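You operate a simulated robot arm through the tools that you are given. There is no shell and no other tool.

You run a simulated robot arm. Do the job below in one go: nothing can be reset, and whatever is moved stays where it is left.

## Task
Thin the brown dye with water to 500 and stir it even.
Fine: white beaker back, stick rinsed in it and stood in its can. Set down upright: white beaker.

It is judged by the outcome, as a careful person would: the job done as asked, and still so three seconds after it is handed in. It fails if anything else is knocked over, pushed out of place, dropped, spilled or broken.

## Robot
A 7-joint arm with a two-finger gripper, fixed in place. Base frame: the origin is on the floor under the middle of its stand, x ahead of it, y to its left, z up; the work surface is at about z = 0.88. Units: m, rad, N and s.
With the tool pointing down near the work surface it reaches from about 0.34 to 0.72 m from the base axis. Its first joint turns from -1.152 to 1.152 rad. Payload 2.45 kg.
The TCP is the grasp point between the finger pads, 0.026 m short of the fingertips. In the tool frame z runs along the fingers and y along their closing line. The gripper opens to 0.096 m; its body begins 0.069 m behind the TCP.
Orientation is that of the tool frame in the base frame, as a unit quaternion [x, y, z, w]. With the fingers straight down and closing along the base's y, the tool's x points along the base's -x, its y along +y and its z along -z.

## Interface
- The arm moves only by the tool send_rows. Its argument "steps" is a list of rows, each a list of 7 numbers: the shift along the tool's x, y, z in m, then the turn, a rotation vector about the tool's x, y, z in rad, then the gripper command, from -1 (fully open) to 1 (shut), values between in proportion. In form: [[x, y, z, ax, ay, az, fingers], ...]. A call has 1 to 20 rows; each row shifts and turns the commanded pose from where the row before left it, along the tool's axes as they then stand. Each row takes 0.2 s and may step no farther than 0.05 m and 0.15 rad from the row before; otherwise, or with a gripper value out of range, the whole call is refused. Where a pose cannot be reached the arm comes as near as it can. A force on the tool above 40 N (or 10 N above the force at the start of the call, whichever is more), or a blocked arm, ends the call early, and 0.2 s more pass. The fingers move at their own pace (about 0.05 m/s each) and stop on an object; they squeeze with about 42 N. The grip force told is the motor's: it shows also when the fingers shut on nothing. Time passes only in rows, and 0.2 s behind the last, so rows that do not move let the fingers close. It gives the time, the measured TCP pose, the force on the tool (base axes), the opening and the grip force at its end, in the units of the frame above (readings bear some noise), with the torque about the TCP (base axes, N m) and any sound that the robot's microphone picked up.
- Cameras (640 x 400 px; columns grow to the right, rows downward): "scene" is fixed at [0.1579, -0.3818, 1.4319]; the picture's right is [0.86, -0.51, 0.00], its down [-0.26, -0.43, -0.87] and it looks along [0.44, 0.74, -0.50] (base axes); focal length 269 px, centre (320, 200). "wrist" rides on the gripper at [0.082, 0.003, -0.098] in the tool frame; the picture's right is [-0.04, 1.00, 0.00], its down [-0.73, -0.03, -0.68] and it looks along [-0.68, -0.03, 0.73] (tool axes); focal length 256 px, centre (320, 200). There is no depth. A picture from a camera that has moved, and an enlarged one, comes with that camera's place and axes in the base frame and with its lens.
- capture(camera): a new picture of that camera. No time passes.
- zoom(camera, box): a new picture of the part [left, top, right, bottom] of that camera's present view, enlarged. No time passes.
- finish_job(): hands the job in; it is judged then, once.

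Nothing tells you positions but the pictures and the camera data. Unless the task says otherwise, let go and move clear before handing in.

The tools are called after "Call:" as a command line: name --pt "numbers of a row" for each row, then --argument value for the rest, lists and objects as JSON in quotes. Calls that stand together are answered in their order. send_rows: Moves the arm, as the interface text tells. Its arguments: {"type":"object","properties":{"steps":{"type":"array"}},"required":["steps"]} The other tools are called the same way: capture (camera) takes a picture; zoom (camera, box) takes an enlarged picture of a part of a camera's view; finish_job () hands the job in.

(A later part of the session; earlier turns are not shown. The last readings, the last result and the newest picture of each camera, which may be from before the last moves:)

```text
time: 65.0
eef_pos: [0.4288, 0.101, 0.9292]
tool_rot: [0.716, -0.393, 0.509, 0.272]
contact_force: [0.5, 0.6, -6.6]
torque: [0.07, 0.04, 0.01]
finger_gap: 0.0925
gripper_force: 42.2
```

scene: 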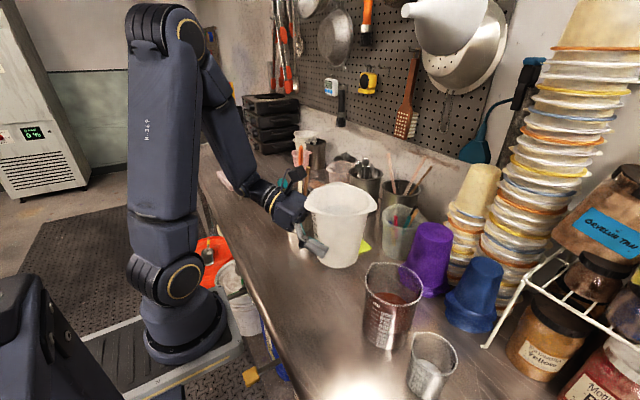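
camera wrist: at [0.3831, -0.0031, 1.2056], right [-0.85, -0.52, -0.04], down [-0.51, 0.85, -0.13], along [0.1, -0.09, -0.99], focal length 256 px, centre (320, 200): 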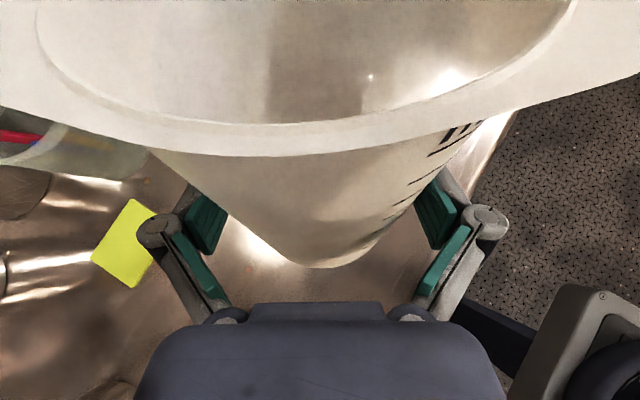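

Still hanging by about a millimetre. I'll lower in 1.5 mm steps.

Call:
send_rows --pt "-0.0014 0 0.0005 0 0 0 1" --pt "0 0 0 0 0 0 1"

```text
time: 65.6
eef_pos: [0.4296, 0.1022, 0.928]
tool_rot: [0.716, -0.392, 0.51, 0.272]
contact_force: [0.1, 0.2, -6.6]
torque: [0.06, 0.01, 0.0]
finger_gap: 0.0923
gripper_force: 42.2
```

Call:
send_rows --pt "-0.0019 0 0.0007 0 0 0 1" --pt "0 0 0 0 0 0 1"

Call:
zoom --camera "scene" --box '[280, 210, 360, 290]'

```text
time: 66.2
eef_pos: [0.4312, 0.1022, 0.926]
tool_rot: [0.715, -0.392, 0.511, 0.271]
contact_force: [-5.8, 2.8, 16.8]
torque: [-0.09, -0.27, 0.12]
finger_gap: 0.0923
gripper_force: 41.7
```

```text
5.00 times, centred on (320, 250) of scene
camera zoom: at [0.1575, -0.3817, 1.4319], right [0.86, -0.51, 0.0], down [-0.26, -0.43, -0.87], along [0.44, 0.74, -0.5], focal length 1345 px, centre (320, -50)
```

zoom: 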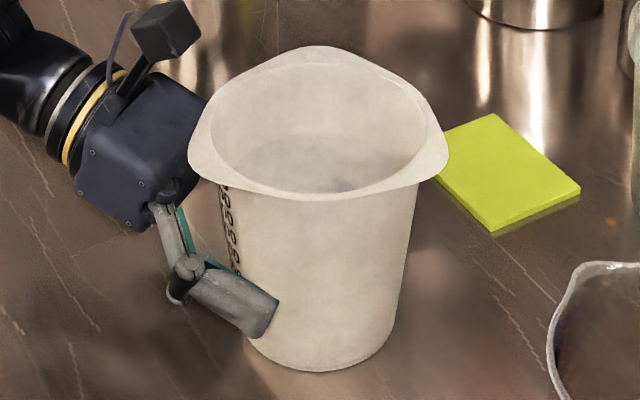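

The bench has taken the weight. I'll relieve the press by a millimetre and open the fingers.

Call:
send_rows --pt "0.0012 0 -0.0004 0 0 0 1" --pt "0 0 0 0 0 0 0.5" --pt "0 0 0 0 0 0 -1" --pt "0 0 0 0 0 0 -1" --pt "0 0 0 0 0 0 -1"

Call:
zoom --camera "scene" --box '[280, 210, 360, 290]'

Call:
capture --camera "wrist"

```text
time: 67.4
eef_pos: [0.4298, 0.102, 0.926]
tool_rot: [0.715, -0.393, 0.509, 0.272]
contact_force: [-0.7, -0.1, -0.4]
torque: [0.01, -0.01, 0.0]
finger_gap: 0.0959
gripper_force: 0.0
```

```text
5.00 times, centred on (320, 250) of scene
camera zoom: at [0.1579, -0.3818, 1.4319], right [0.86, -0.51, 0.0], down [-0.26, -0.43, -0.87], along [0.44, 0.74, -0.5], focal length 1345 px, centre (320, -50)
```

zoom: 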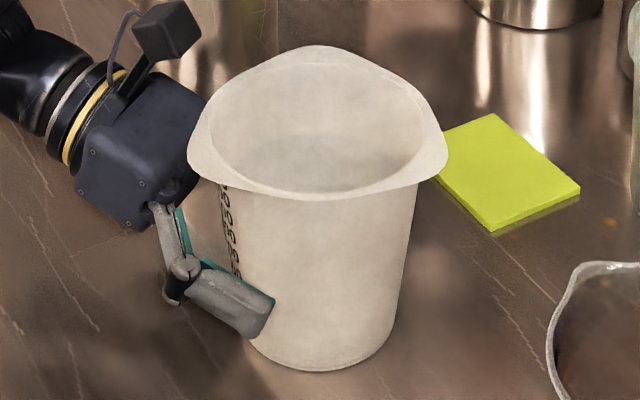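

```text
taken
camera wrist: at [0.3899, 0.1532, 1.036], right [-0.85, -0.53, -0.05], down [-0.45, 0.76, -0.46], along [0.28, -0.37, -0.88], focal length 256 px, centre (320, 200)
```

wrist: 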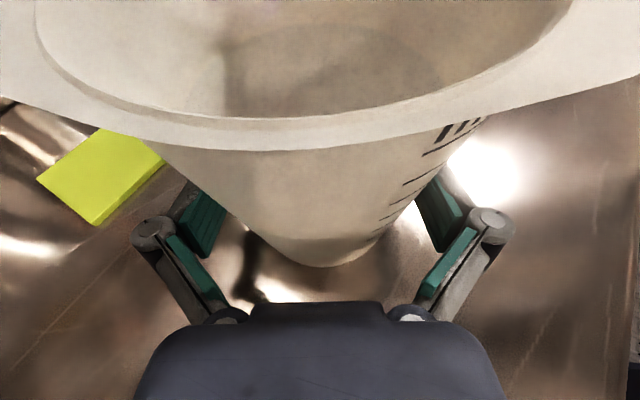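

The white beaker stands where it began, and its own waterline dropped about 20 mm, which agrees with roughly 142 ml poured. Now I back straight out and rise.

Call:
send_rows --pt "-0.0066 0 -0.0188 0 0 0 -1" --pt "-0.01 0 -0.0283 0 0 0 -1" --pt "-0.012 0 -0.034 0 0 0 -1" --pt "-0.01 0 -0.0283 0 0 0 -1" --pt "0.0283 -0.0004 -0.0099 0 0 0 -1" --pt "0.0424 -0.0005 -0.0149 0 0 0 -1" --pt "0.0424 -0.0005 -0.0149 0 0 0 -1" --pt "0.0424 -0.0005 -0.0149 0 0 0 -1" --pt "0.0424 -0.0005 -0.0149 0 0 0 -1" --pt "0.0424 -0.0005 -0.0149 0 0 0 -1" --pt "0.0424 -0.0005 -0.0149 0 0 0 -1" --pt "0 0 0 0 0 0 -1"

Call:
capture --camera "scene"

Call:
capture --camera "wrist"

```text
time: 70.0
eef_pos: [0.3687, 0.1982, 1.226]
tool_rot: [0.716, -0.392, 0.51, 0.271]
contact_force: [-0.4, -0.6, -0.7]
torque: [0.05, 0.02, 0.01]
finger_gap: 0.096
gripper_force: 0.1
```

```text
taken
```

scene: 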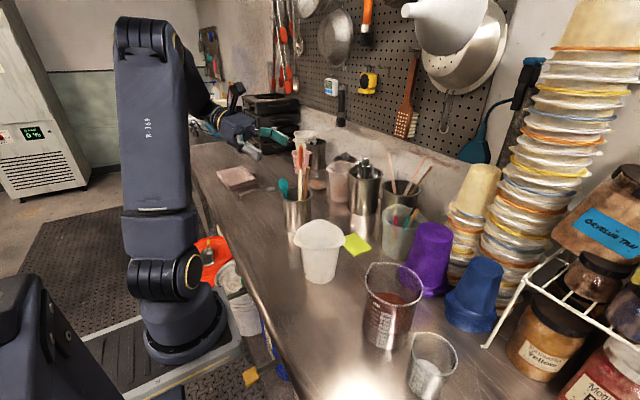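

```text
taken
camera wrist: at [0.3291, 0.2494, 1.3359], right [-0.85, -0.53, -0.05], down [-0.45, 0.76, -0.46], along [0.28, -0.37, -0.88], focal length 256 px, centre (320, 200)
```

wrist: 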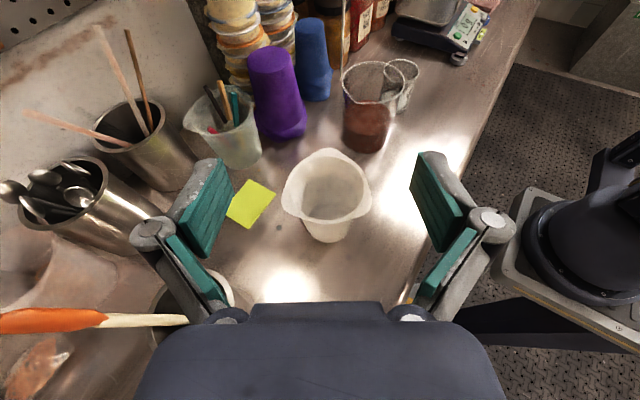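

Everything is in place. I'll straighten the tool and unroll it to the original orientation so the wrist camera can read the dye scale.

Call:
send_rows --pt "0 0 0 0 -0.1356 0 -1" --pt "0 0 0 0 -0.1356 0 -1" --pt "0 0 0 0 -0.1356 0 -1" --pt "0 0 0 0 -0.1356 0 -1" --pt "0 0 0 0 -0.1356 0 -1" --pt "0 0 0 0 -0.1356 0 -1" --pt "0 0 0 0 -0.1356 0 -1" --pt "0 0 0 0 -0.1356 0 -1" --pt "0 0 -0.03 0 -0.1356 0 -1" --pt "0 0 -0.03 0 0 0 -1" --pt "0 0 0 0 0 0.143 -1" --pt "0 0 0 0 0 0.143 -1" --pt "0 0 0 0 0 0.143 -1" --pt "0 0 0 0 0 0.143 -1" --pt "0 0 0 0 0 0.143 -1" --pt "0 0 0 0 0 0.143 -1" --pt "0 0 0 0 0 0.143 -1" --pt "0 0 0 0 0 0.143 -1" --pt "0 0 0 0 0 0.143 -1" --pt "0 0 0 0 0 0.143 -1"

```text
time: 74.2
eef_pos: [0.363, 0.2016, 1.2867]
tool_rot: [-0.349, 0.937, -0.004, 0.007]
contact_force: [0.4, -0.8, 0.5]
torque: [-0.01, -0.03, 0.0]
finger_gap: 0.0961
gripper_force: 0.1
```

Nearly unrolled. I'll finish the roll and go to the same viewing pose as before for a like-for-like level reading.

Call:
send_rows --pt "0 0 0 0 0 0.143 -1" --pt "0 0 0 0 0 0.143 -1" --pt "0 0 0 0 0 0.143 -1" --pt "0 0 0 0 0 0.143 -1" --pt "0 0 0 0 0 0.143 -1" --pt "0.0042 -0.042 0.01 0 0 0 -1" --pt "0.0042 -0.042 0.01 0 0 0 -1" --pt "0.0042 -0.042 0.01 0 0 0 -1" --pt "0.0042 -0.042 0.01 0 0 0 -1" --pt "0.0042 -0.042 0.01 0 0 0 -1" --pt "0.0042 -0.042 0.01 0 0 0 -1" --pt "0.0042 -0.042 0.01 0 0 0 -1" --pt "0.0042 -0.042 0.01 0 0 0 -1" --pt "0 0 0.01 0 -0.12 0 -1" --pt "0 0 0 0 -0.12 0 -1" --pt "0 0 0 0 -0.12 0 -1" --pt "0 0 0 0 -0.12 0 -1" --pt "0 0 0 0 -0.12 0 -1" --pt "0 0 0 0 0 0 -1"

```text
time: 78.2
eef_pos: [0.3321, -0.1339, 1.1963]
tool_rot: [-0.001, 0.953, 0.0, 0.303]
contact_force: [0.2, 0.5, 0.1]
torque: [-0.01, -0.02, -0.03]
finger_gap: 0.0961
gripper_force: 0.0
```

Call:
send_rows --pt "0.0193 -0.01 0.0272 0 0 0 -1" --pt "0.0193 -0.01 0.0272 0 0 0 -1" --pt "0.0193 -0.01 0.0272 0 0 0 -1" --pt "0 0 0 0 0 0 -1"

Call:
capture --camera "wrist"

Call:
zoom --camera "wrist" --box '[300, 20, 400, 110]'

```text
time: 79.2
eef_pos: [0.3312, -0.1668, 1.0982]
tool_rot: [-0.001, 0.953, -0.001, 0.303]
contact_force: [0.0, 0.2, -0.6]
torque: [-0.03, -0.01, -0.04]
finger_gap: 0.0962
gripper_force: 0.1
```

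```text
taken
camera wrist: at [0.2077, -0.1631, 1.1307], right [0.03, 1.0, 0.02], down [0.21, -0.03, 0.98], along [0.98, -0.03, -0.21], focal length 256 px, centre (320, 200)
```

wrist: 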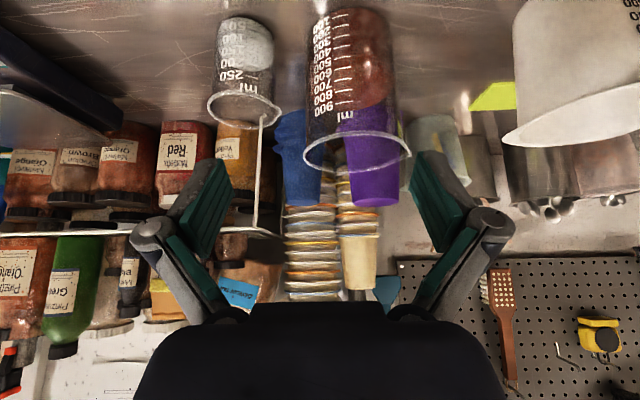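

```text
4.44 times, centred on (350, 65) of wrist
camera zoom: at [0.2077, -0.1631, 1.1307], right [0.03, 1.0, 0.02], down [0.21, -0.03, 0.98], along [0.98, -0.03, -0.21], focal length 1138 px, centre (187, 800)
```

zoom: 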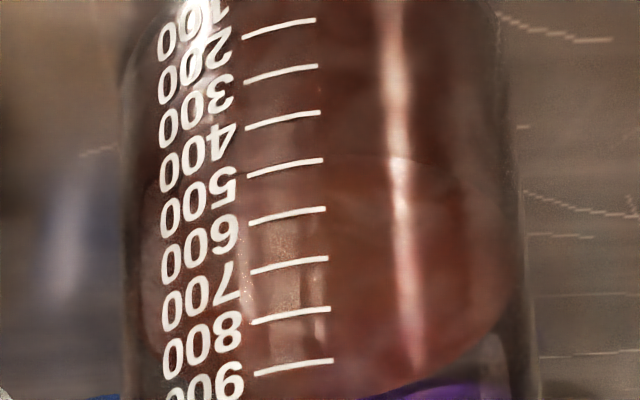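

The contact line now looks to be right around the 500 mark. I'll zoom in tighter to confirm.

Call:
zoom --camera "wrist" --box '[328, 36, 384, 76]'

Call:
zoom --camera "wrist" --box '[340, 46, 370, 66]'

```text
10.00 times, centred on (356, 56) of wrist
camera zoom: at [0.2077, -0.1631, 1.1307], right [0.03, 1.0, 0.02], down [0.21, -0.03, 0.98], along [0.98, -0.03, -0.21], focal length 2560 px, centre (-40, 1640)
```

zoom: 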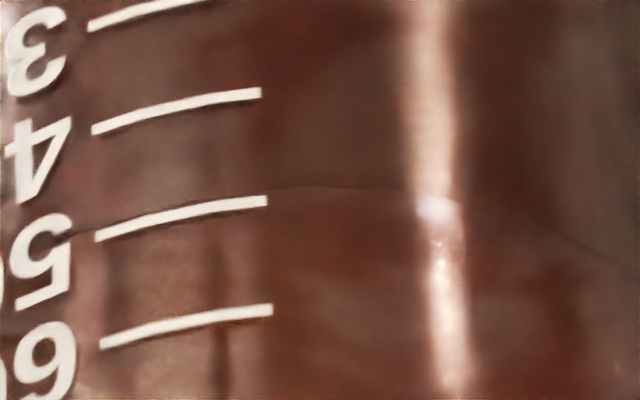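

```text
16.00 times, centred on (355, 56) of wrist
camera zoom: at [0.2077, -0.1631, 1.1307], right [0.03, 1.0, 0.02], down [0.21, -0.03, 0.98], along [0.98, -0.03, -0.21], focal length 4096 px, centre (-240, 2504)
```

zoom: 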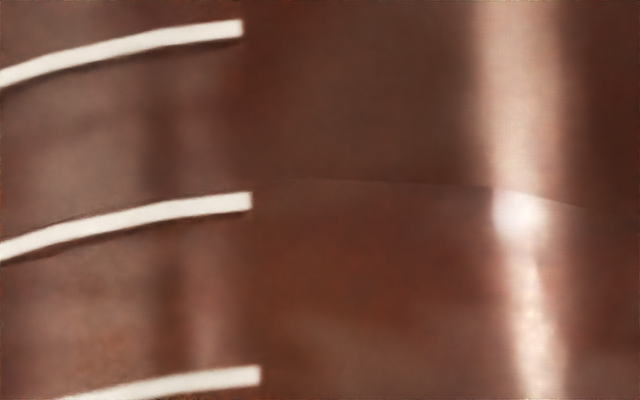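

The contact line sits about 8–10 ml below the 500 line as it appears, and the glass thickness may hide a little more. I'll look at the beaker's side edge to gauge that wall thickness.

Call:
zoom --camera "wrist" --box '[370, 40, 410, 80]'

Call:
zoom --camera "wrist" --box '[295, 10, 335, 60]'

Call:
zoom --camera "wrist" --box '[300, 60, 420, 180]'

```text
10.00 times, centred on (390, 60) of wrist
camera zoom: at [0.2077, -0.1631, 1.1307], right [0.03, 1.0, 0.02], down [0.21, -0.03, 0.98], along [0.98, -0.03, -0.21], focal length 2560 px, centre (-380, 1600)
```

zoom: 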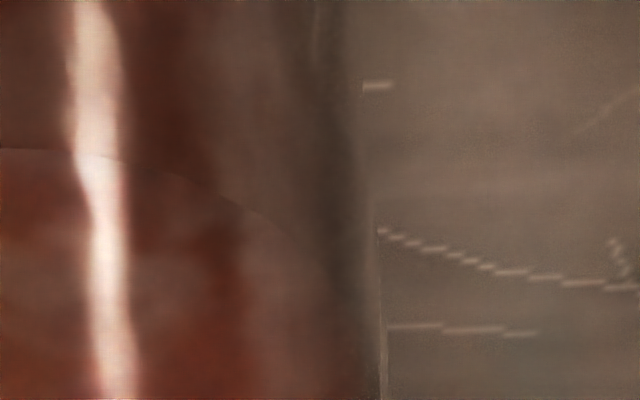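

```text
8.00 times, centred on (315, 35) of wrist
camera zoom: at [0.2077, -0.1631, 1.1307], right [0.03, 1.0, 0.02], down [0.21, -0.03, 0.98], along [0.98, -0.03, -0.21], focal length 2048 px, centre (360, 1520)
```

zoom: 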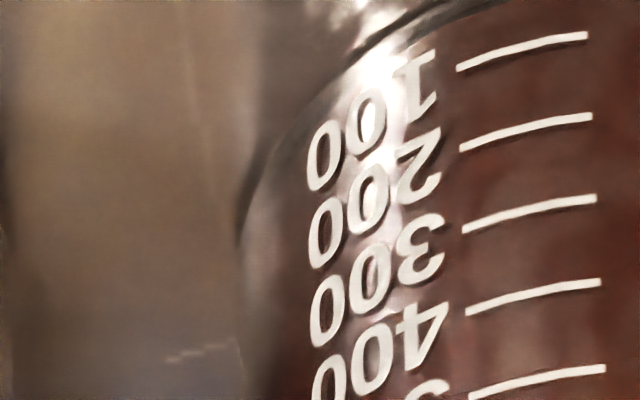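

```text
3.33 times, centred on (360, 120) of wrist
camera zoom: at [0.2077, -0.1631, 1.1307], right [0.03, 1.0, 0.02], down [0.21, -0.03, 0.98], along [0.98, -0.03, -0.21], focal length 853 px, centre (187, 467)
```

zoom: 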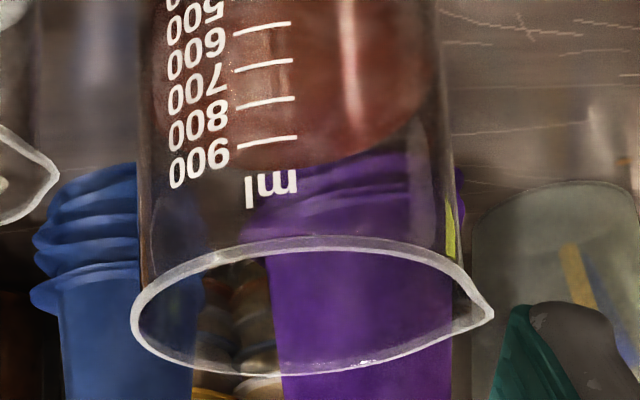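

The wall parallax means the true level is likely about 475–490, so I want roughly 15 ml more before stirring while the white beaker's water is still clean. I'll retrace the same route: rise, unpitch, and roll back for the side grasp.

Call:
send_rows --pt "-0.015 0.0408 -0.0151 0 0 0 -1" --pt "-0.015 0.0408 -0.0151 0 0 0 -1" --pt "-0.015 0.0408 -0.0151 0 0 0 -1" --pt "-0.015 0.0408 -0.0151 0 0 0 -1" --pt "-0.015 0.0408 -0.0151 0 0 0 -1" --pt "-0.015 0.0408 -0.0151 0 0 0 -1" --pt "-0.015 0.0408 -0.0151 0 0 0 -1" --pt "-0.015 0.0408 -0.0151 0 0 0 -1" --pt "-0.015 0.0408 -0.0151 0 0 0 -1" --pt "0 0 0 0 0.123 0 -1" --pt "0 0 0 0 0.123 0 -1" --pt "0 0 0 0 0.123 0 -1" --pt "0 0 0 0 0.123 0 -1" --pt "0 0 0 0 0.123 0 -1" --pt "0 0 0 0 0 0 -1"

```text
time: 82.4
eef_pos: [0.3625, 0.2039, 1.2846]
tool_rot: [-0.001, 1.0, -0.001, -0.001]
contact_force: [0.3, -0.5, 0.5]
torque: [-0.02, 0.02, 0.01]
finger_gap: 0.0961
gripper_force: 0.2
```

Call:
capture --camera "wrist"

Call:
send_rows --pt "0 0 0 0 0 -0.143 -1" --pt "0 0 0 0 0 -0.143 -1" --pt "0 0 0 0 0 -0.143 -1" --pt "0 0 0 0 0 -0.143 -1" --pt "0 0 0 0 0 -0.143 -1" --pt "0 0 0 0 0 -0.143 -1" --pt "0 0 0 0 0 -0.143 -1" --pt "0 0 0 0 0 -0.143 -1" --pt "0 0 0 0 0 -0.143 -1" --pt "0 0 0 0 0 -0.143 -1" --pt "0 0 0 0 0 -0.143 -1" --pt "0 0 0 0 0 -0.143 -1" --pt "0 0 0 0 0 -0.143 -1" --pt "0 0 0 0 0 -0.143 -1" --pt "0 0 0 0 0 -0.143 -1" --pt "0 0 0 0 0 0 -1"

```text
taken
camera wrist: at [0.2809, 0.2052, 1.3833], right [0.04, 1.0, 0.0], down [0.73, -0.03, 0.68], along [0.68, -0.03, -0.74], focal length 256 px, centre (320, 200)
```

wrist: 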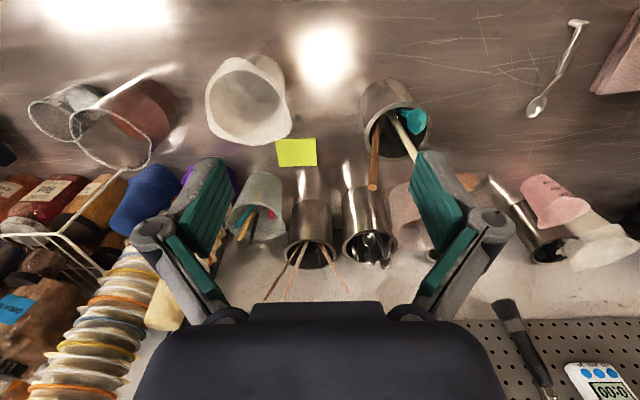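

```text
time: 85.8
eef_pos: [0.3623, 0.2027, 1.285]
tool_rot: [0.879, -0.476, 0.0, 0.001]
contact_force: [-0.3, 0.6, -0.8]
torque: [0.02, -0.02, -0.01]
finger_gap: 0.0959
gripper_force: 0.0
```

Aligned at -57° again. I'll repeat the verified pitch and descent.

Call:
send_rows --pt "0.0091 -0.0005 0.0325 0 0 0 -1" --pt "0.0091 -0.0005 0.0325 0 0 0 -1" --pt "0 0 0 0 0.1356 0 -1" --pt "0 0 0 0 0.1356 0 -1" --pt "0 0 0 0 0.1356 0 -1" --pt "0 0 0 0 0.1356 0 -1" --pt "0 0 0 0 0.1356 0 -1" --pt "0 0 0 0 0.1356 0 -1" --pt "0 0 0 0 0.1356 0 -1" --pt "0 0 0 0 0.1356 0 -1" --pt "0 0 0 0 0.1356 0 -1" --pt "0 0 0 0 0 0 -1"

Call:
capture --camera "wrist"

```text
time: 88.4
eef_pos: [0.3735, 0.1887, 1.2201]
tool_rot: [0.719, -0.39, 0.505, 0.275]
contact_force: [0.3, 0.1, 0.0]
torque: [0.0, 0.0, -0.03]
finger_gap: 0.0958
gripper_force: 0.1
```

```text
taken
camera wrist: at [0.3351, 0.2394, 1.3298], right [-0.85, -0.53, -0.04], down [-0.46, 0.76, -0.46], along [0.27, -0.37, -0.89], focal length 256 px, centre (320, 200)
```

wrist: 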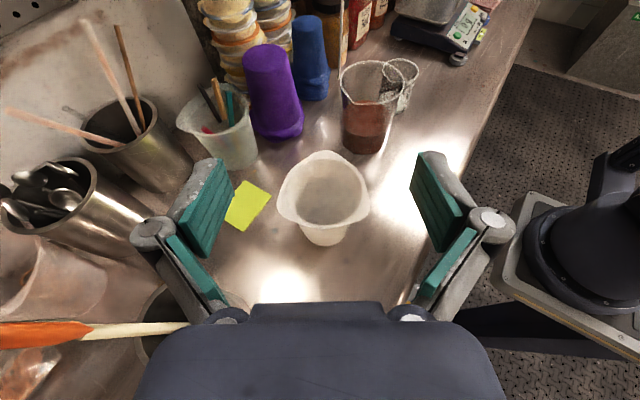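

Alignment matches the first approach. Descending to grip height.

Call:
send_rows --pt "-0.0423 0 0.0152 0 0 0 -1" --pt "-0.0423 0 0.0152 0 0 0 -1" --pt "-0.0423 0 0.0152 0 0 0 -1" --pt "-0.0423 0 0.0152 0 0 0 -1" --pt "-0.0423 0 0.0152 0 0 0 -1" --pt "-0.0423 0 0.0152 0 0 0 -1" --pt "-0.0207 0 0.0074 0 0 0 -1" --pt "0 0 0 0 0 0 -1"

Call:
zoom --camera "wrist" --box '[200, 0, 440, 160]'

```text
time: 90.2
eef_pos: [0.3725, 0.1872, 0.9274]
tool_rot: [0.72, -0.391, 0.504, 0.274]
contact_force: [-0.8, -0.3, 0.1]
torque: [0.0, 0.01, 0.0]
finger_gap: 0.096
gripper_force: 0.0
```

```text
2.50 times, centred on (320, 80) of wrist
camera zoom: at [0.3347, 0.2393, 1.0372], right [-0.85, -0.53, -0.04], down [-0.46, 0.76, -0.46], along [0.27, -0.37, -0.89], focal length 640 px, centre (320, 500)
```

zoom: 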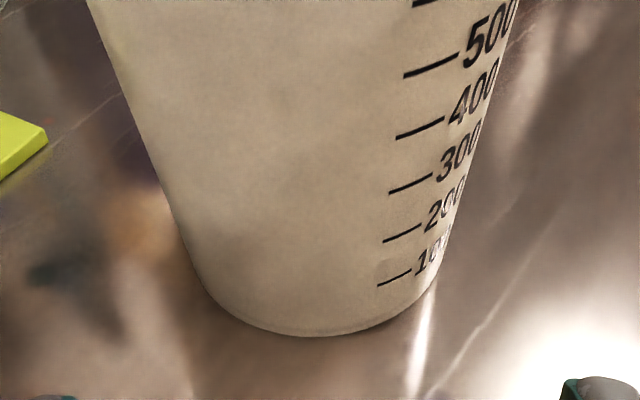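

The beaker sits about 2 mm further left in view than last time, so I'll trim sideways while advancing level onto it.

Call:
send_rows --pt "0.007 -0.0008 0.0193 0 0 0 -1" --pt "0.007 -0.0008 0.0193 0 0 0 -1" --pt "0.007 -0.0004 0.0193 0 0 0 -1" --pt "0 0 0 0 0 0 -1"

Call:
capture --camera "wrist"

```text
time: 91.2
eef_pos: [0.409, 0.1375, 0.9279]
tool_rot: [0.72, -0.391, 0.503, 0.275]
contact_force: [0.9, 0.8, 0.3]
torque: [0.0, -0.01, -0.01]
finger_gap: 0.096
gripper_force: 0.0
```

```text
taken
camera wrist: at [0.3703, 0.1884, 1.0383], right [-0.85, -0.53, -0.04], down [-0.46, 0.76, -0.46], along [0.27, -0.37, -0.89], focal length 256 px, centre (320, 200)
```

wrist: 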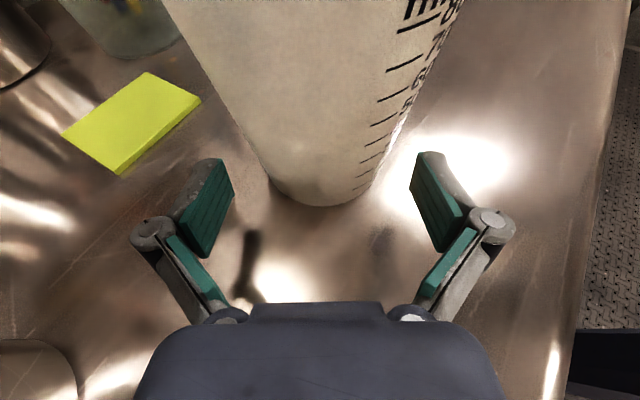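

Centered again. Last 4 cm in, then close.

Call:
send_rows --pt "0.0047 0 0.0129 0 0 0 -1" --pt "0.0047 0 0.0129 0 0 0 -1" --pt "0.0047 0 0.0129 0 0 0 -1" --pt "0 0 0 0 0 0 -1" --pt "0 0 0 0 0 0 0.2" --pt "0 0 0 0 0 0 0.6" --pt "0 0 0 0 0 0 1" --pt "0 0 0 0 0 0 1"

Call:
zoom --camera "scene" --box '[220, 180, 380, 300]'

```text
time: 93.0
eef_pos: [0.4316, 0.1033, 0.9291]
tool_rot: [0.72, -0.391, 0.504, 0.274]
contact_force: [-3.0, -1.0, 4.6]
torque: [0.05, 0.14, 0.0]
finger_gap: 0.093
gripper_force: 41.8
```

```text
3.33 times, centred on (300, 240) of scene
camera zoom: at [0.1578, -0.3818, 1.4319], right [0.86, -0.51, 0.0], down [-0.26, -0.43, -0.87], along [0.44, 0.74, -0.5], focal length 897 px, centre (387, 67)
```

zoom: 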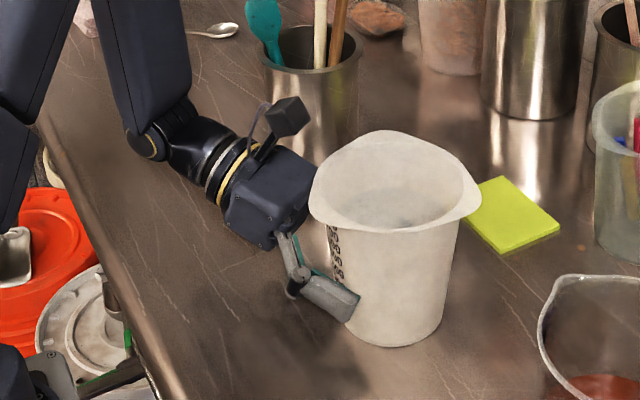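

The beaker got nudged about 8 mm forward as the fingers closed, but it's upright and held; I'll correct for that when I set it back. First a gentle lift to test the hold.

Call:
send_rows --pt "0.0094 0 -0.0034 0 0 0 1" --pt "0.0141 0 -0.0051 0 0 0 1" --pt "0 0 0 0 0 0 1"

Call:
zoom --camera "scene" --box '[220, 180, 380, 300]'

Call:
capture --camera "wrist"

```text
time: 93.8
eef_pos: [0.4301, 0.1018, 0.9522]
tool_rot: [0.719, -0.391, 0.504, 0.275]
contact_force: [0.5, -0.9, -5.5]
torque: [0.08, 0.07, -0.01]
finger_gap: 0.0932
gripper_force: 42.5
```

```text
3.33 times, centred on (300, 240) of scene
camera zoom: at [0.158, -0.3818, 1.4319], right [0.86, -0.51, 0.0], down [-0.26, -0.43, -0.87], along [0.44, 0.74, -0.5], focal length 897 px, centre (387, 67)
```

zoom: 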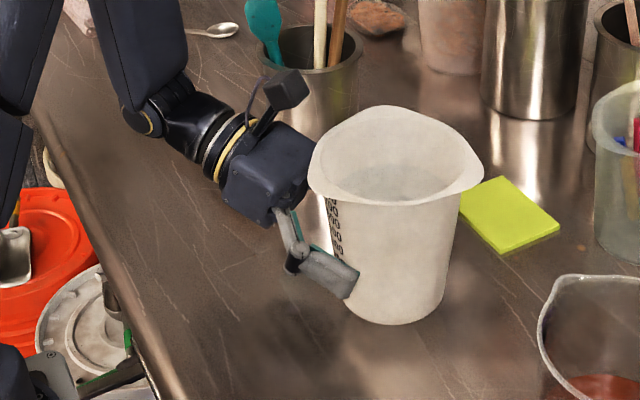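

```text
taken
camera wrist: at [0.3933, 0.154, 1.0624], right [-0.85, -0.53, -0.04], down [-0.46, 0.76, -0.46], along [0.27, -0.37, -0.89], focal length 256 px, centre (320, 200)
```

wrist: 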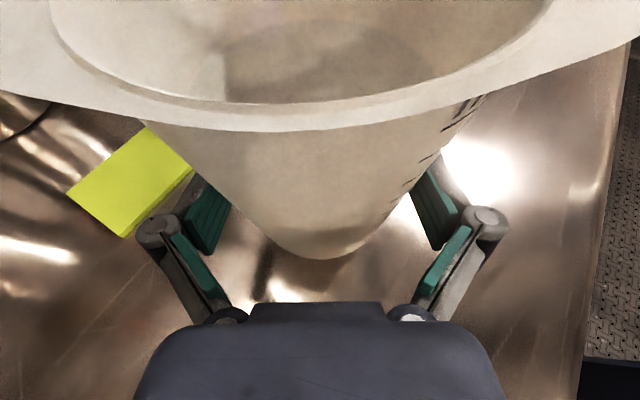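

The hold is solid. I'll lift and carry it to the pour spot, adjusted 5 mm for the new offset.

Call:
send_rows --pt "0.0141 0 -0.0051 0 0 0 1" --pt "0.0282 0 -0.0101 0 0 0 1" --pt "0.0282 0 -0.0101 0 0 0 1" --pt "0.0282 0 -0.0101 0 0 0 1" --pt "0.0282 0 -0.0101 0 0 0 1" --pt "0.0113 0 -0.004 0 0 0 1" --pt "0.0019 0.0065 0.0053 0 0 0 1" --pt "0.0038 0.013 0.0106 0 0 0 1" --pt "0.0038 0.013 0.0106 0 0 0 1" --pt "0.0038 0.013 0.0106 0 0 0 1" --pt "0.0038 0.013 0.0106 0 0 0 1" --pt "0.0038 0.013 0.0106 0 0 0 1" --pt "0.0038 0.013 0.0106 0 0 0 1" --pt "0.0019 0.0065 0.0053 0 0 0 1" --pt "-0.0094 0 0.0034 0 0 0 1" --pt "-0.0094 0 0.0034 0 0 0 1" --pt "0 0 0 0 0 0 1"

Call:
zoom --camera "scene" --box '[280, 170, 440, 350]'

```text
time: 97.4
eef_pos: [0.3963, -0.0131, 1.0784]
tool_rot: [0.72, -0.391, 0.504, 0.275]
contact_force: [-1.0, -0.1, -5.0]
torque: [0.05, 0.06, 0.02]
finger_gap: 0.0933
gripper_force: 42.3
```

```text
2.22 times, centred on (360, 260) of scene
camera zoom: at [0.158, -0.3818, 1.4319], right [0.86, -0.51, 0.0], down [-0.26, -0.43, -0.87], along [0.44, 0.74, -0.5], focal length 598 px, centre (231, 67)
```

zoom: 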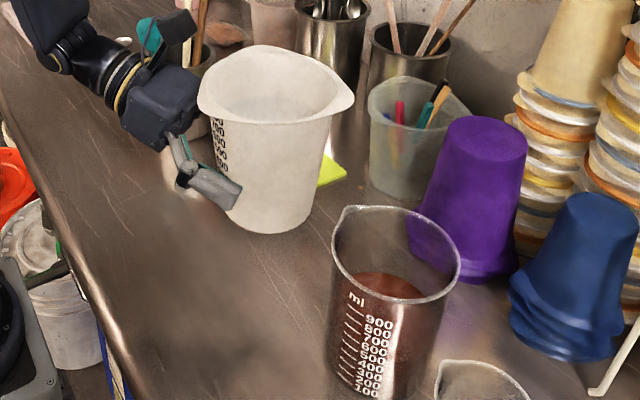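

In position. I'll tilt to just under the previous flow angle (about 36°), then creep.

Call:
send_rows --pt "0 0 0 0 -0.06 0 1" --pt "0 0 0 0 -0.07 0 1" --pt "0 0 0 0 -0.07 0 1" --pt "0 0 0 0 -0.07 0 1" --pt "0 0 0 0 -0.07 0 1" --pt "0 0 0 0 -0.07 0 1" --pt "0 0 0 0 -0.07 0 1" --pt "0 0 0 0 -0.07 0 1" --pt "0 0 0 0 -0.06 0 1" --pt "0 0 0 0 -0.03 0 1" --pt "0 0 0 0 0 0 1"

Call:
zoom --camera "scene" --box '[320, 200, 440, 350]'

Call:
zoom --camera "scene" --box '[368, 280, 416, 310]'

```text
time: 99.8
eef_pos: [0.3967, -0.0123, 1.0796]
tool_rot: [0.842, -0.457, 0.251, 0.137]
contact_force: [0.5, 0.4, -5.2]
torque: [0.1, 0.07, 0.0]
finger_gap: 0.0932
gripper_force: 42.1
```

```text
2.67 times, centred on (380, 275) of scene
camera zoom: at [0.158, -0.3818, 1.4319], right [0.86, -0.51, 0.0], down [-0.26, -0.43, -0.87], along [0.44, 0.74, -0.5], focal length 717 px, centre (160, 0)
```

zoom: 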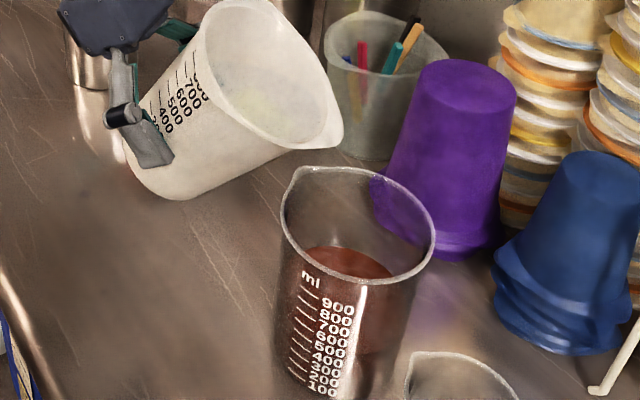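

```text
13.33 times, centred on (392, 295) of scene
camera zoom: at [0.158, -0.3818, 1.4319], right [0.86, -0.51, 0.0], down [-0.26, -0.43, -0.87], along [0.44, 0.74, -0.5], focal length 3586 px, centre (-640, -1067)
```

zoom: 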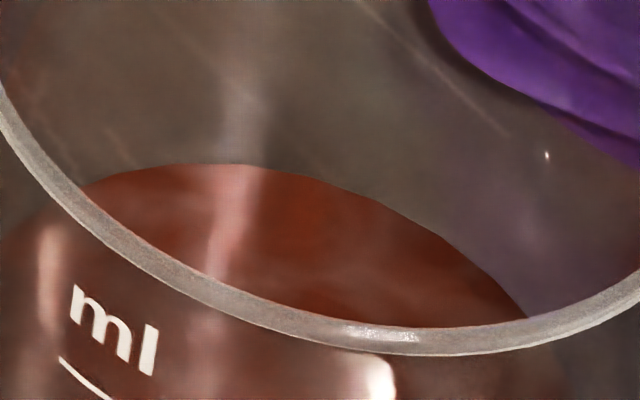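

No flow yet, level unchanged. Now I creep past the old flow angle.

Call:
send_rows --pt "0 0 0 0 -0.035 0 1" --pt "0 0 0 0 -0.03 0 1" --pt "0 0 0 0 0 0 1" --pt "0 0 0 0 0 0 1" --pt "0 0 0 0 0 0 1"

Call:
zoom --camera "scene" --box '[320, 200, 440, 350]'

Call:
zoom --camera "scene" --box '[368, 280, 416, 310]'

```text
time: 101.0
eef_pos: [0.3973, -0.0125, 1.0796]
tool_rot: [0.85, -0.461, 0.224, 0.122]
contact_force: [-0.5, -0.5, -6.5]
torque: [0.12, 0.09, -0.01]
finger_gap: 0.0932
gripper_force: 42.0
```

```text
2.67 times, centred on (380, 275) of scene
camera zoom: at [0.158, -0.3818, 1.4319], right [0.86, -0.51, 0.0], down [-0.26, -0.43, -0.87], along [0.44, 0.74, -0.5], focal length 717 px, centre (160, 0)
```

zoom: 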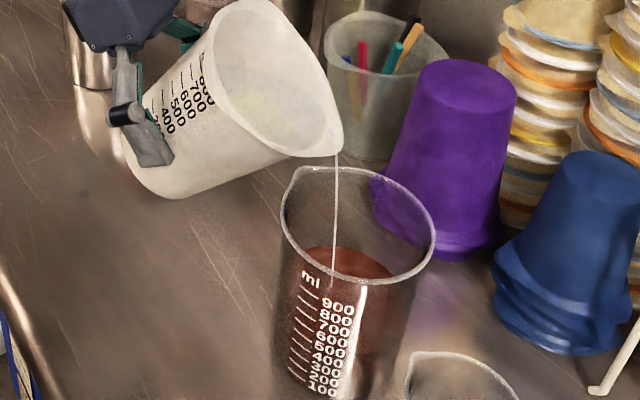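

```text
13.33 times, centred on (392, 295) of scene
camera zoom: at [0.158, -0.3818, 1.4319], right [0.86, -0.51, 0.0], down [-0.26, -0.43, -0.87], along [0.44, 0.74, -0.5], focal length 3586 px, centre (-640, -1067)
```

zoom: 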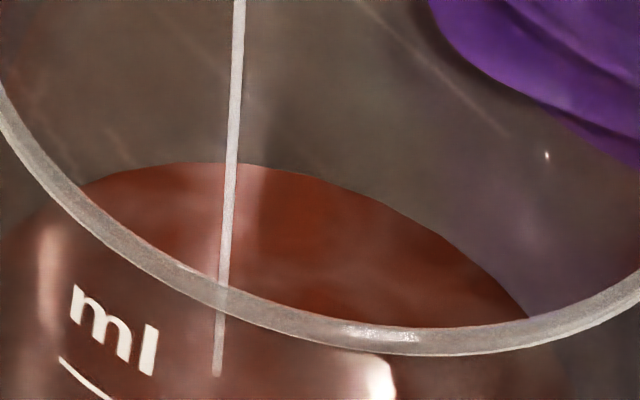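

A thin stream again, landing inside. I'll hold about a second.

Call:
send_rows --pt "0 0 0 0 0 0 1" --pt "0 0 0 0 0 0 1" --pt "0 0 0 0 0 0 1" --pt "0 0 0 0 0 0 1"

Call:
zoom --camera "scene" --box '[368, 280, 416, 310]'

```text
time: 102.0
eef_pos: [0.398, -0.0129, 1.08]
tool_rot: [0.85, -0.461, 0.224, 0.123]
contact_force: [0.6, 0.0, -5.7]
torque: [0.08, 0.08, -0.01]
finger_gap: 0.0931
gripper_force: 42.1
```

```text
13.33 times, centred on (392, 295) of scene
camera zoom: at [0.158, -0.3818, 1.4319], right [0.86, -0.51, 0.0], down [-0.26, -0.43, -0.87], along [0.44, 0.74, -0.5], focal length 3586 px, centre (-640, -1067)
```

zoom: 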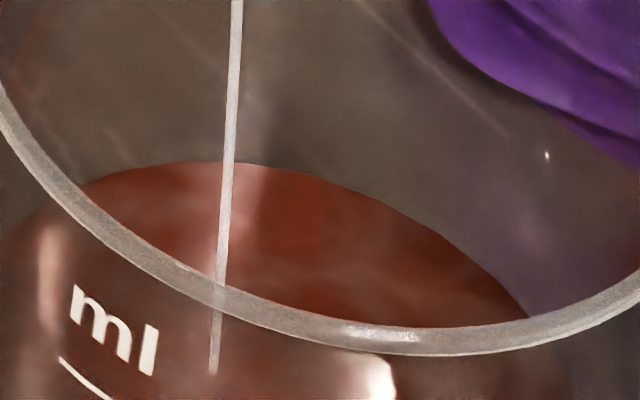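

Row moving slowly (about 4–5 ml so far). A touch more tilt.

Call:
send_rows --pt "0 0 0 0 -0.012 0 1" --pt "0 0 0 0 0 0 1" --pt "0 0 0 0 0 0 1" --pt "0 0 0 0 0 0 1"

Call:
zoom --camera "scene" --box '[368, 280, 416, 310]'

```text
time: 103.0
eef_pos: [0.3975, -0.0121, 1.0792]
tool_rot: [0.851, -0.462, 0.22, 0.12]
contact_force: [0.1, 0.5, -6.5]
torque: [0.09, 0.07, 0.03]
finger_gap: 0.093
gripper_force: 41.9
```

```text
13.33 times, centred on (392, 295) of scene
camera zoom: at [0.158, -0.3818, 1.4319], right [0.86, -0.51, 0.0], down [-0.26, -0.43, -0.87], along [0.44, 0.74, -0.5], focal length 3586 px, centre (-640, -1067)
```

zoom: 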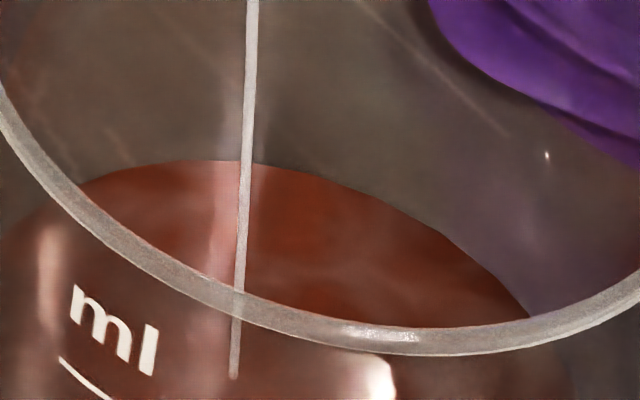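

About 8–9 ml added. Another second at this flow.

Call:
send_rows --pt "0 0 0 0 -0.006 0 1" --pt "0 0 0 0 0 0 1" --pt "0 0 0 0 0 0 1" --pt "0 0 0 0 0 0 1" --pt "0 0 0 0 0 0 1"

Call:
zoom --camera "scene" --box '[368, 280, 416, 310]'

```text
time: 104.2
eef_pos: [0.3978, -0.0123, 1.0799]
tool_rot: [0.852, -0.462, 0.216, 0.118]
contact_force: [-0.5, -0.6, -6.0]
torque: [0.12, 0.09, -0.03]
finger_gap: 0.0933
gripper_force: 42.3
```

```text
13.33 times, centred on (392, 295) of scene
camera zoom: at [0.158, -0.3818, 1.4319], right [0.86, -0.51, 0.0], down [-0.26, -0.43, -0.87], along [0.44, 0.74, -0.5], focal length 3586 px, centre (-640, -1067)
```

zoom: 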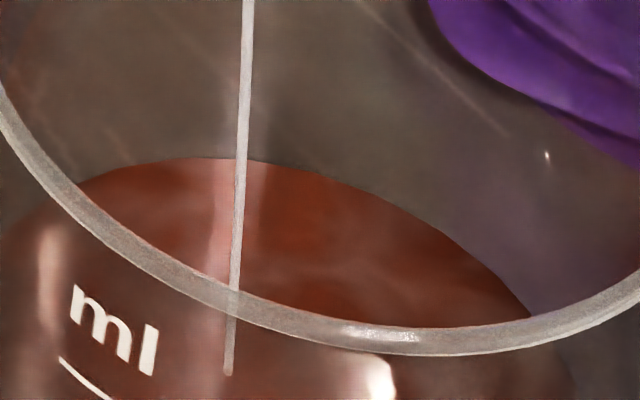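

About 13 ml added, so I stop here and bring the beaker upright.

Call:
send_rows --pt "0 0 0 0 0.07 0 1" --pt "0 0 0 0 0.07 0 1" --pt "0 0 0 0 0.07 0 1" --pt "0 0 0 0 0 0 1" --pt "0 0 0 0 0.07 0 1" --pt "0 0 0 0 0.07 0 1" --pt "0 0 0 0 0.07 0 1" --pt "0 0 0 0 0.07 0 1" --pt "0 0 0 0 0.07 0 1" --pt "0 0 0 0 0.07 0 1" --pt "0 0 0 0 0.07 0 1" --pt "0 0 0 0 0.023 0 1" --pt "0.0094 0 -0.0034 0 0 0 1" --pt "0.0094 0 -0.0034 0 0 0 1" --pt "0 0 0 0 0 0 1"

Call:
zoom --camera "scene" --box '[368, 280, 416, 310]'

Call:
zoom --camera "scene" --box '[280, 170, 440, 350]'

```text
time: 107.4
eef_pos: [0.395, -0.0123, 1.0999]
tool_rot: [0.72, -0.391, 0.503, 0.275]
contact_force: [-0.2, -0.1, -6.9]
torque: [0.11, 0.07, 0.0]
finger_gap: 0.093
gripper_force: 41.5
```

```text
13.33 times, centred on (392, 295) of scene
camera zoom: at [0.158, -0.3818, 1.4319], right [0.86, -0.51, 0.0], down [-0.26, -0.43, -0.87], along [0.44, 0.74, -0.5], focal length 3586 px, centre (-640, -1067)
```

zoom: 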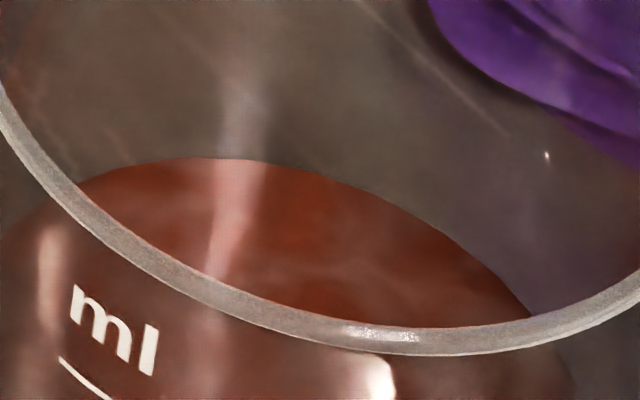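

```text
2.22 times, centred on (360, 260) of scene
camera zoom: at [0.158, -0.3818, 1.4319], right [0.86, -0.51, 0.0], down [-0.26, -0.43, -0.87], along [0.44, 0.74, -0.5], focal length 598 px, centre (231, 67)
```

zoom: 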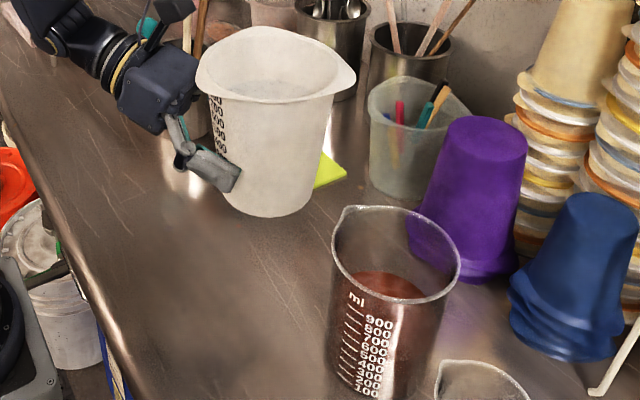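

Level confirmed, stream ended. I'll carry the white beaker back, aiming at its original spot with the grip offset accounted for.

Call:
send_rows --pt "-0.0021 -0.0064 -0.0058 0 0 0 1" --pt "-0.0041 -0.0128 -0.0115 0 0 0 1" --pt "-0.0041 -0.0128 -0.0115 0 0 0 1" --pt "-0.0041 -0.0128 -0.0115 0 0 0 1" --pt "-0.0041 -0.0128 -0.0115 0 0 0 1" --pt "-0.0041 -0.0128 -0.0115 0 0 0 1" --pt "-0.0041 -0.0128 -0.0115 0 0 0 1" --pt "-0.0021 -0.0064 -0.0058 0 0 0 1" --pt "-0.0188 0 0.0068 0 0 0 1" --pt "-0.0282 0 0.0101 0 0 0 1" --pt "-0.0282 0 0.0101 0 0 0 1" --pt "-0.0282 0 0.0101 0 0 0 1" --pt "-0.0282 0 0.0101 0 0 0 1" --pt "-0.0141 0 0.0051 0 0 0 1" --pt "-0.0056 0 0.002 0 0 0 1" --pt "0 0 0 0 0 0 1"

Call:
zoom --camera "scene" --box '[220, 180, 380, 300]'

```text
time: 110.8
eef_pos: [0.4262, 0.108, 0.9392]
tool_rot: [0.72, -0.391, 0.504, 0.274]
contact_force: [0.2, 0.2, -5.6]
torque: [0.1, 0.11, 0.0]
finger_gap: 0.0932
gripper_force: 42.4
```

```text
3.33 times, centred on (300, 240) of scene
camera zoom: at [0.158, -0.3817, 1.4319], right [0.86, -0.51, 0.0], down [-0.26, -0.43, -0.87], along [0.44, 0.74, -0.5], focal length 897 px, centre (387, 67)
```

zoom: 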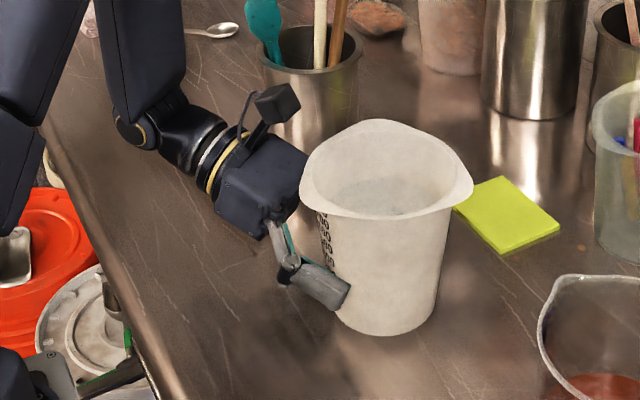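

Position matches the original. I'll ease it down to contact.

Call:
send_rows --pt "-0.0038 0 0.0014 0 0 0 1" --pt "-0.0033 0 0.0012 0 0 0 1" --pt "0 0 0 0 0 0 1"

Call:
send_rows --pt "-0.0014 0 0.0005 0 0 0 1" --pt "0 0 0 0 0 0 1"

```text
time: 111.6
eef_pos: [0.4251, 0.1087, 0.9328]
tool_rot: [0.72, -0.391, 0.504, 0.274]
contact_force: [-0.3, 0.2, -6.2]
torque: [0.09, 0.06, 0.02]
finger_gap: 0.0931
gripper_force: 42.1
```

```text
time: 112.2
eef_pos: [0.4239, 0.1089, 0.9296]
tool_rot: [0.72, -0.391, 0.504, 0.274]
contact_force: [0.9, -0.7, -6.5]
torque: [0.06, 0.05, 0.01]
finger_gap: 0.093
gripper_force: 42.1
```

Call:
send_rows --pt "-0.0014 0 0.0005 0 0 0 1" --pt "0 0 0 0 0 0 1"

```text
time: 112.8
eef_pos: [0.4248, 0.1084, 0.9277]
tool_rot: [0.72, -0.391, 0.504, 0.274]
contact_force: [-0.1, -0.9, -5.6]
torque: [0.14, 0.05, 0.01]
finger_gap: 0.0931
gripper_force: 42.2
```

Still a hair above the bench; I lower another 1.5 mm.

Call:
send_rows --pt "-0.0014 0 0.0005 0 0 0 1" --pt "0 0 0 0 0 0 1"

```text
time: 113.4
eef_pos: [0.4258, 0.1079, 0.9266]
tool_rot: [0.72, -0.391, 0.505, 0.274]
contact_force: [-1.5, -0.2, 0.8]
torque: [0.05, -0.23, -0.03]
finger_gap: 0.0932
gripper_force: 41.9
```

The bench carries the weight now. Releasing.

Call:
send_rows --pt "0 0 0 0 0 0 0.5" --pt "0 0 0 0 0 0 -1" --pt "0 0 0 0 0 0 -1" --pt "0 0 0 0 0 0 -1"

Call:
zoom --camera "scene" --box '[280, 210, 360, 290]'

Call:
capture --camera "wrist"

```text
time: 114.4
eef_pos: [0.4262, 0.1087, 0.9272]
tool_rot: [0.72, -0.392, 0.503, 0.275]
contact_force: [0.2, -0.3, -0.2]
torque: [-0.01, -0.01, 0.02]
finger_gap: 0.0962
gripper_force: 0.0
```

```text
5.00 times, centred on (320, 250) of scene
camera zoom: at [0.1579, -0.3818, 1.4319], right [0.86, -0.51, 0.0], down [-0.26, -0.43, -0.87], along [0.44, 0.74, -0.5], focal length 1345 px, centre (320, -50)
```

zoom: 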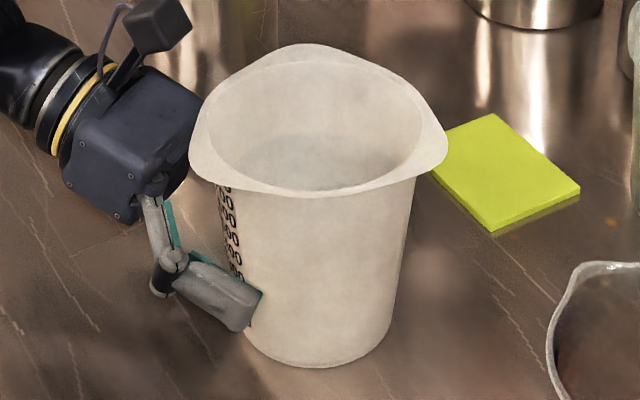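

```text
taken
camera wrist: at [0.3875, 0.1599, 1.0375], right [-0.85, -0.53, -0.04], down [-0.46, 0.76, -0.46], along [0.27, -0.37, -0.89], focal length 256 px, centre (320, 200)
```

wrist: 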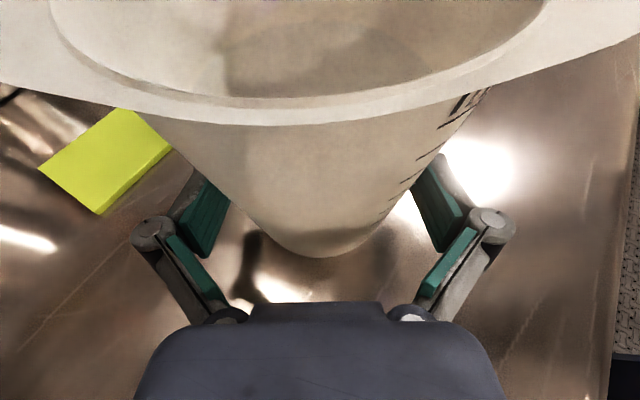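

The white beaker is back on its original spot to within a millimetre or two. I'll back straight out and rise.

Call:
send_rows --pt "-0.0051 0 -0.0141 0 0 0 -1" --pt "-0.0085 0 -0.0235 0 0 0 -1" --pt "-0.0119 0 -0.0329 0 0 0 -1" --pt "-0.0119 0 -0.0329 0 0 0 -1" --pt "0.0282 0 -0.0101 0 0 0 -1" --pt "0.0423 0 -0.0152 0 0 0 -1" --pt "0.0423 0 -0.0152 0 0 0 -1" --pt "0.0423 0 -0.0152 0 0 0 -1" --pt "0.0423 0 -0.0152 0 0 0 -1" --pt "0.0423 0 -0.0152 0 0 0 -1" --pt "0.0423 0 -0.0152 0 0 0 -1" --pt "0 0 0 0 -0.1356 0 -1" --pt "0 0 0 0 -0.1356 0 -1" --pt "0 0 0 0 -0.1356 0 -1" --pt "0 0 0 0 -0.1356 0 -1" --pt "0 0 0 0 0 0 -1"

Call:
capture --camera "scene"

Call:
capture --camera "wrist"

```text
time: 117.8
eef_pos: [0.3663, 0.2006, 1.2273]
tool_rot: [0.829, -0.45, 0.292, 0.159]
contact_force: [-0.4, -0.4, 0.0]
torque: [-0.01, 0.0, 0.02]
finger_gap: 0.0961
gripper_force: 0.0
```

```text
taken
```

scene: 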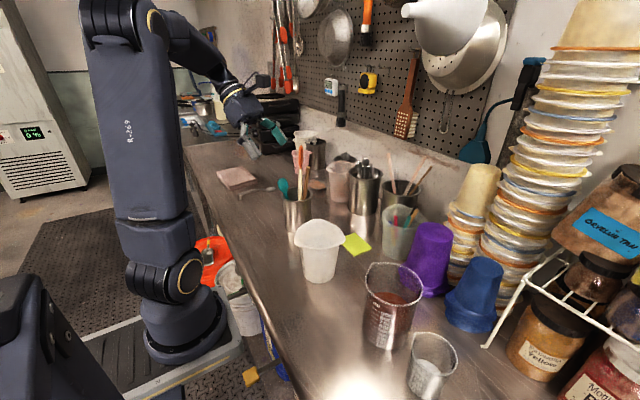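

```text
taken
camera wrist: at [0.364, 0.1954, 1.3545], right [-0.86, -0.52, -0.02], down [-0.52, 0.85, 0.07], along [-0.01, 0.07, -1.0], focal length 256 px, centre (320, 200)
```

wrist: 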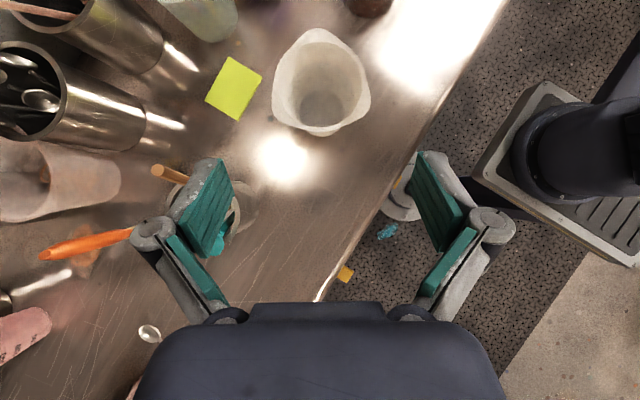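

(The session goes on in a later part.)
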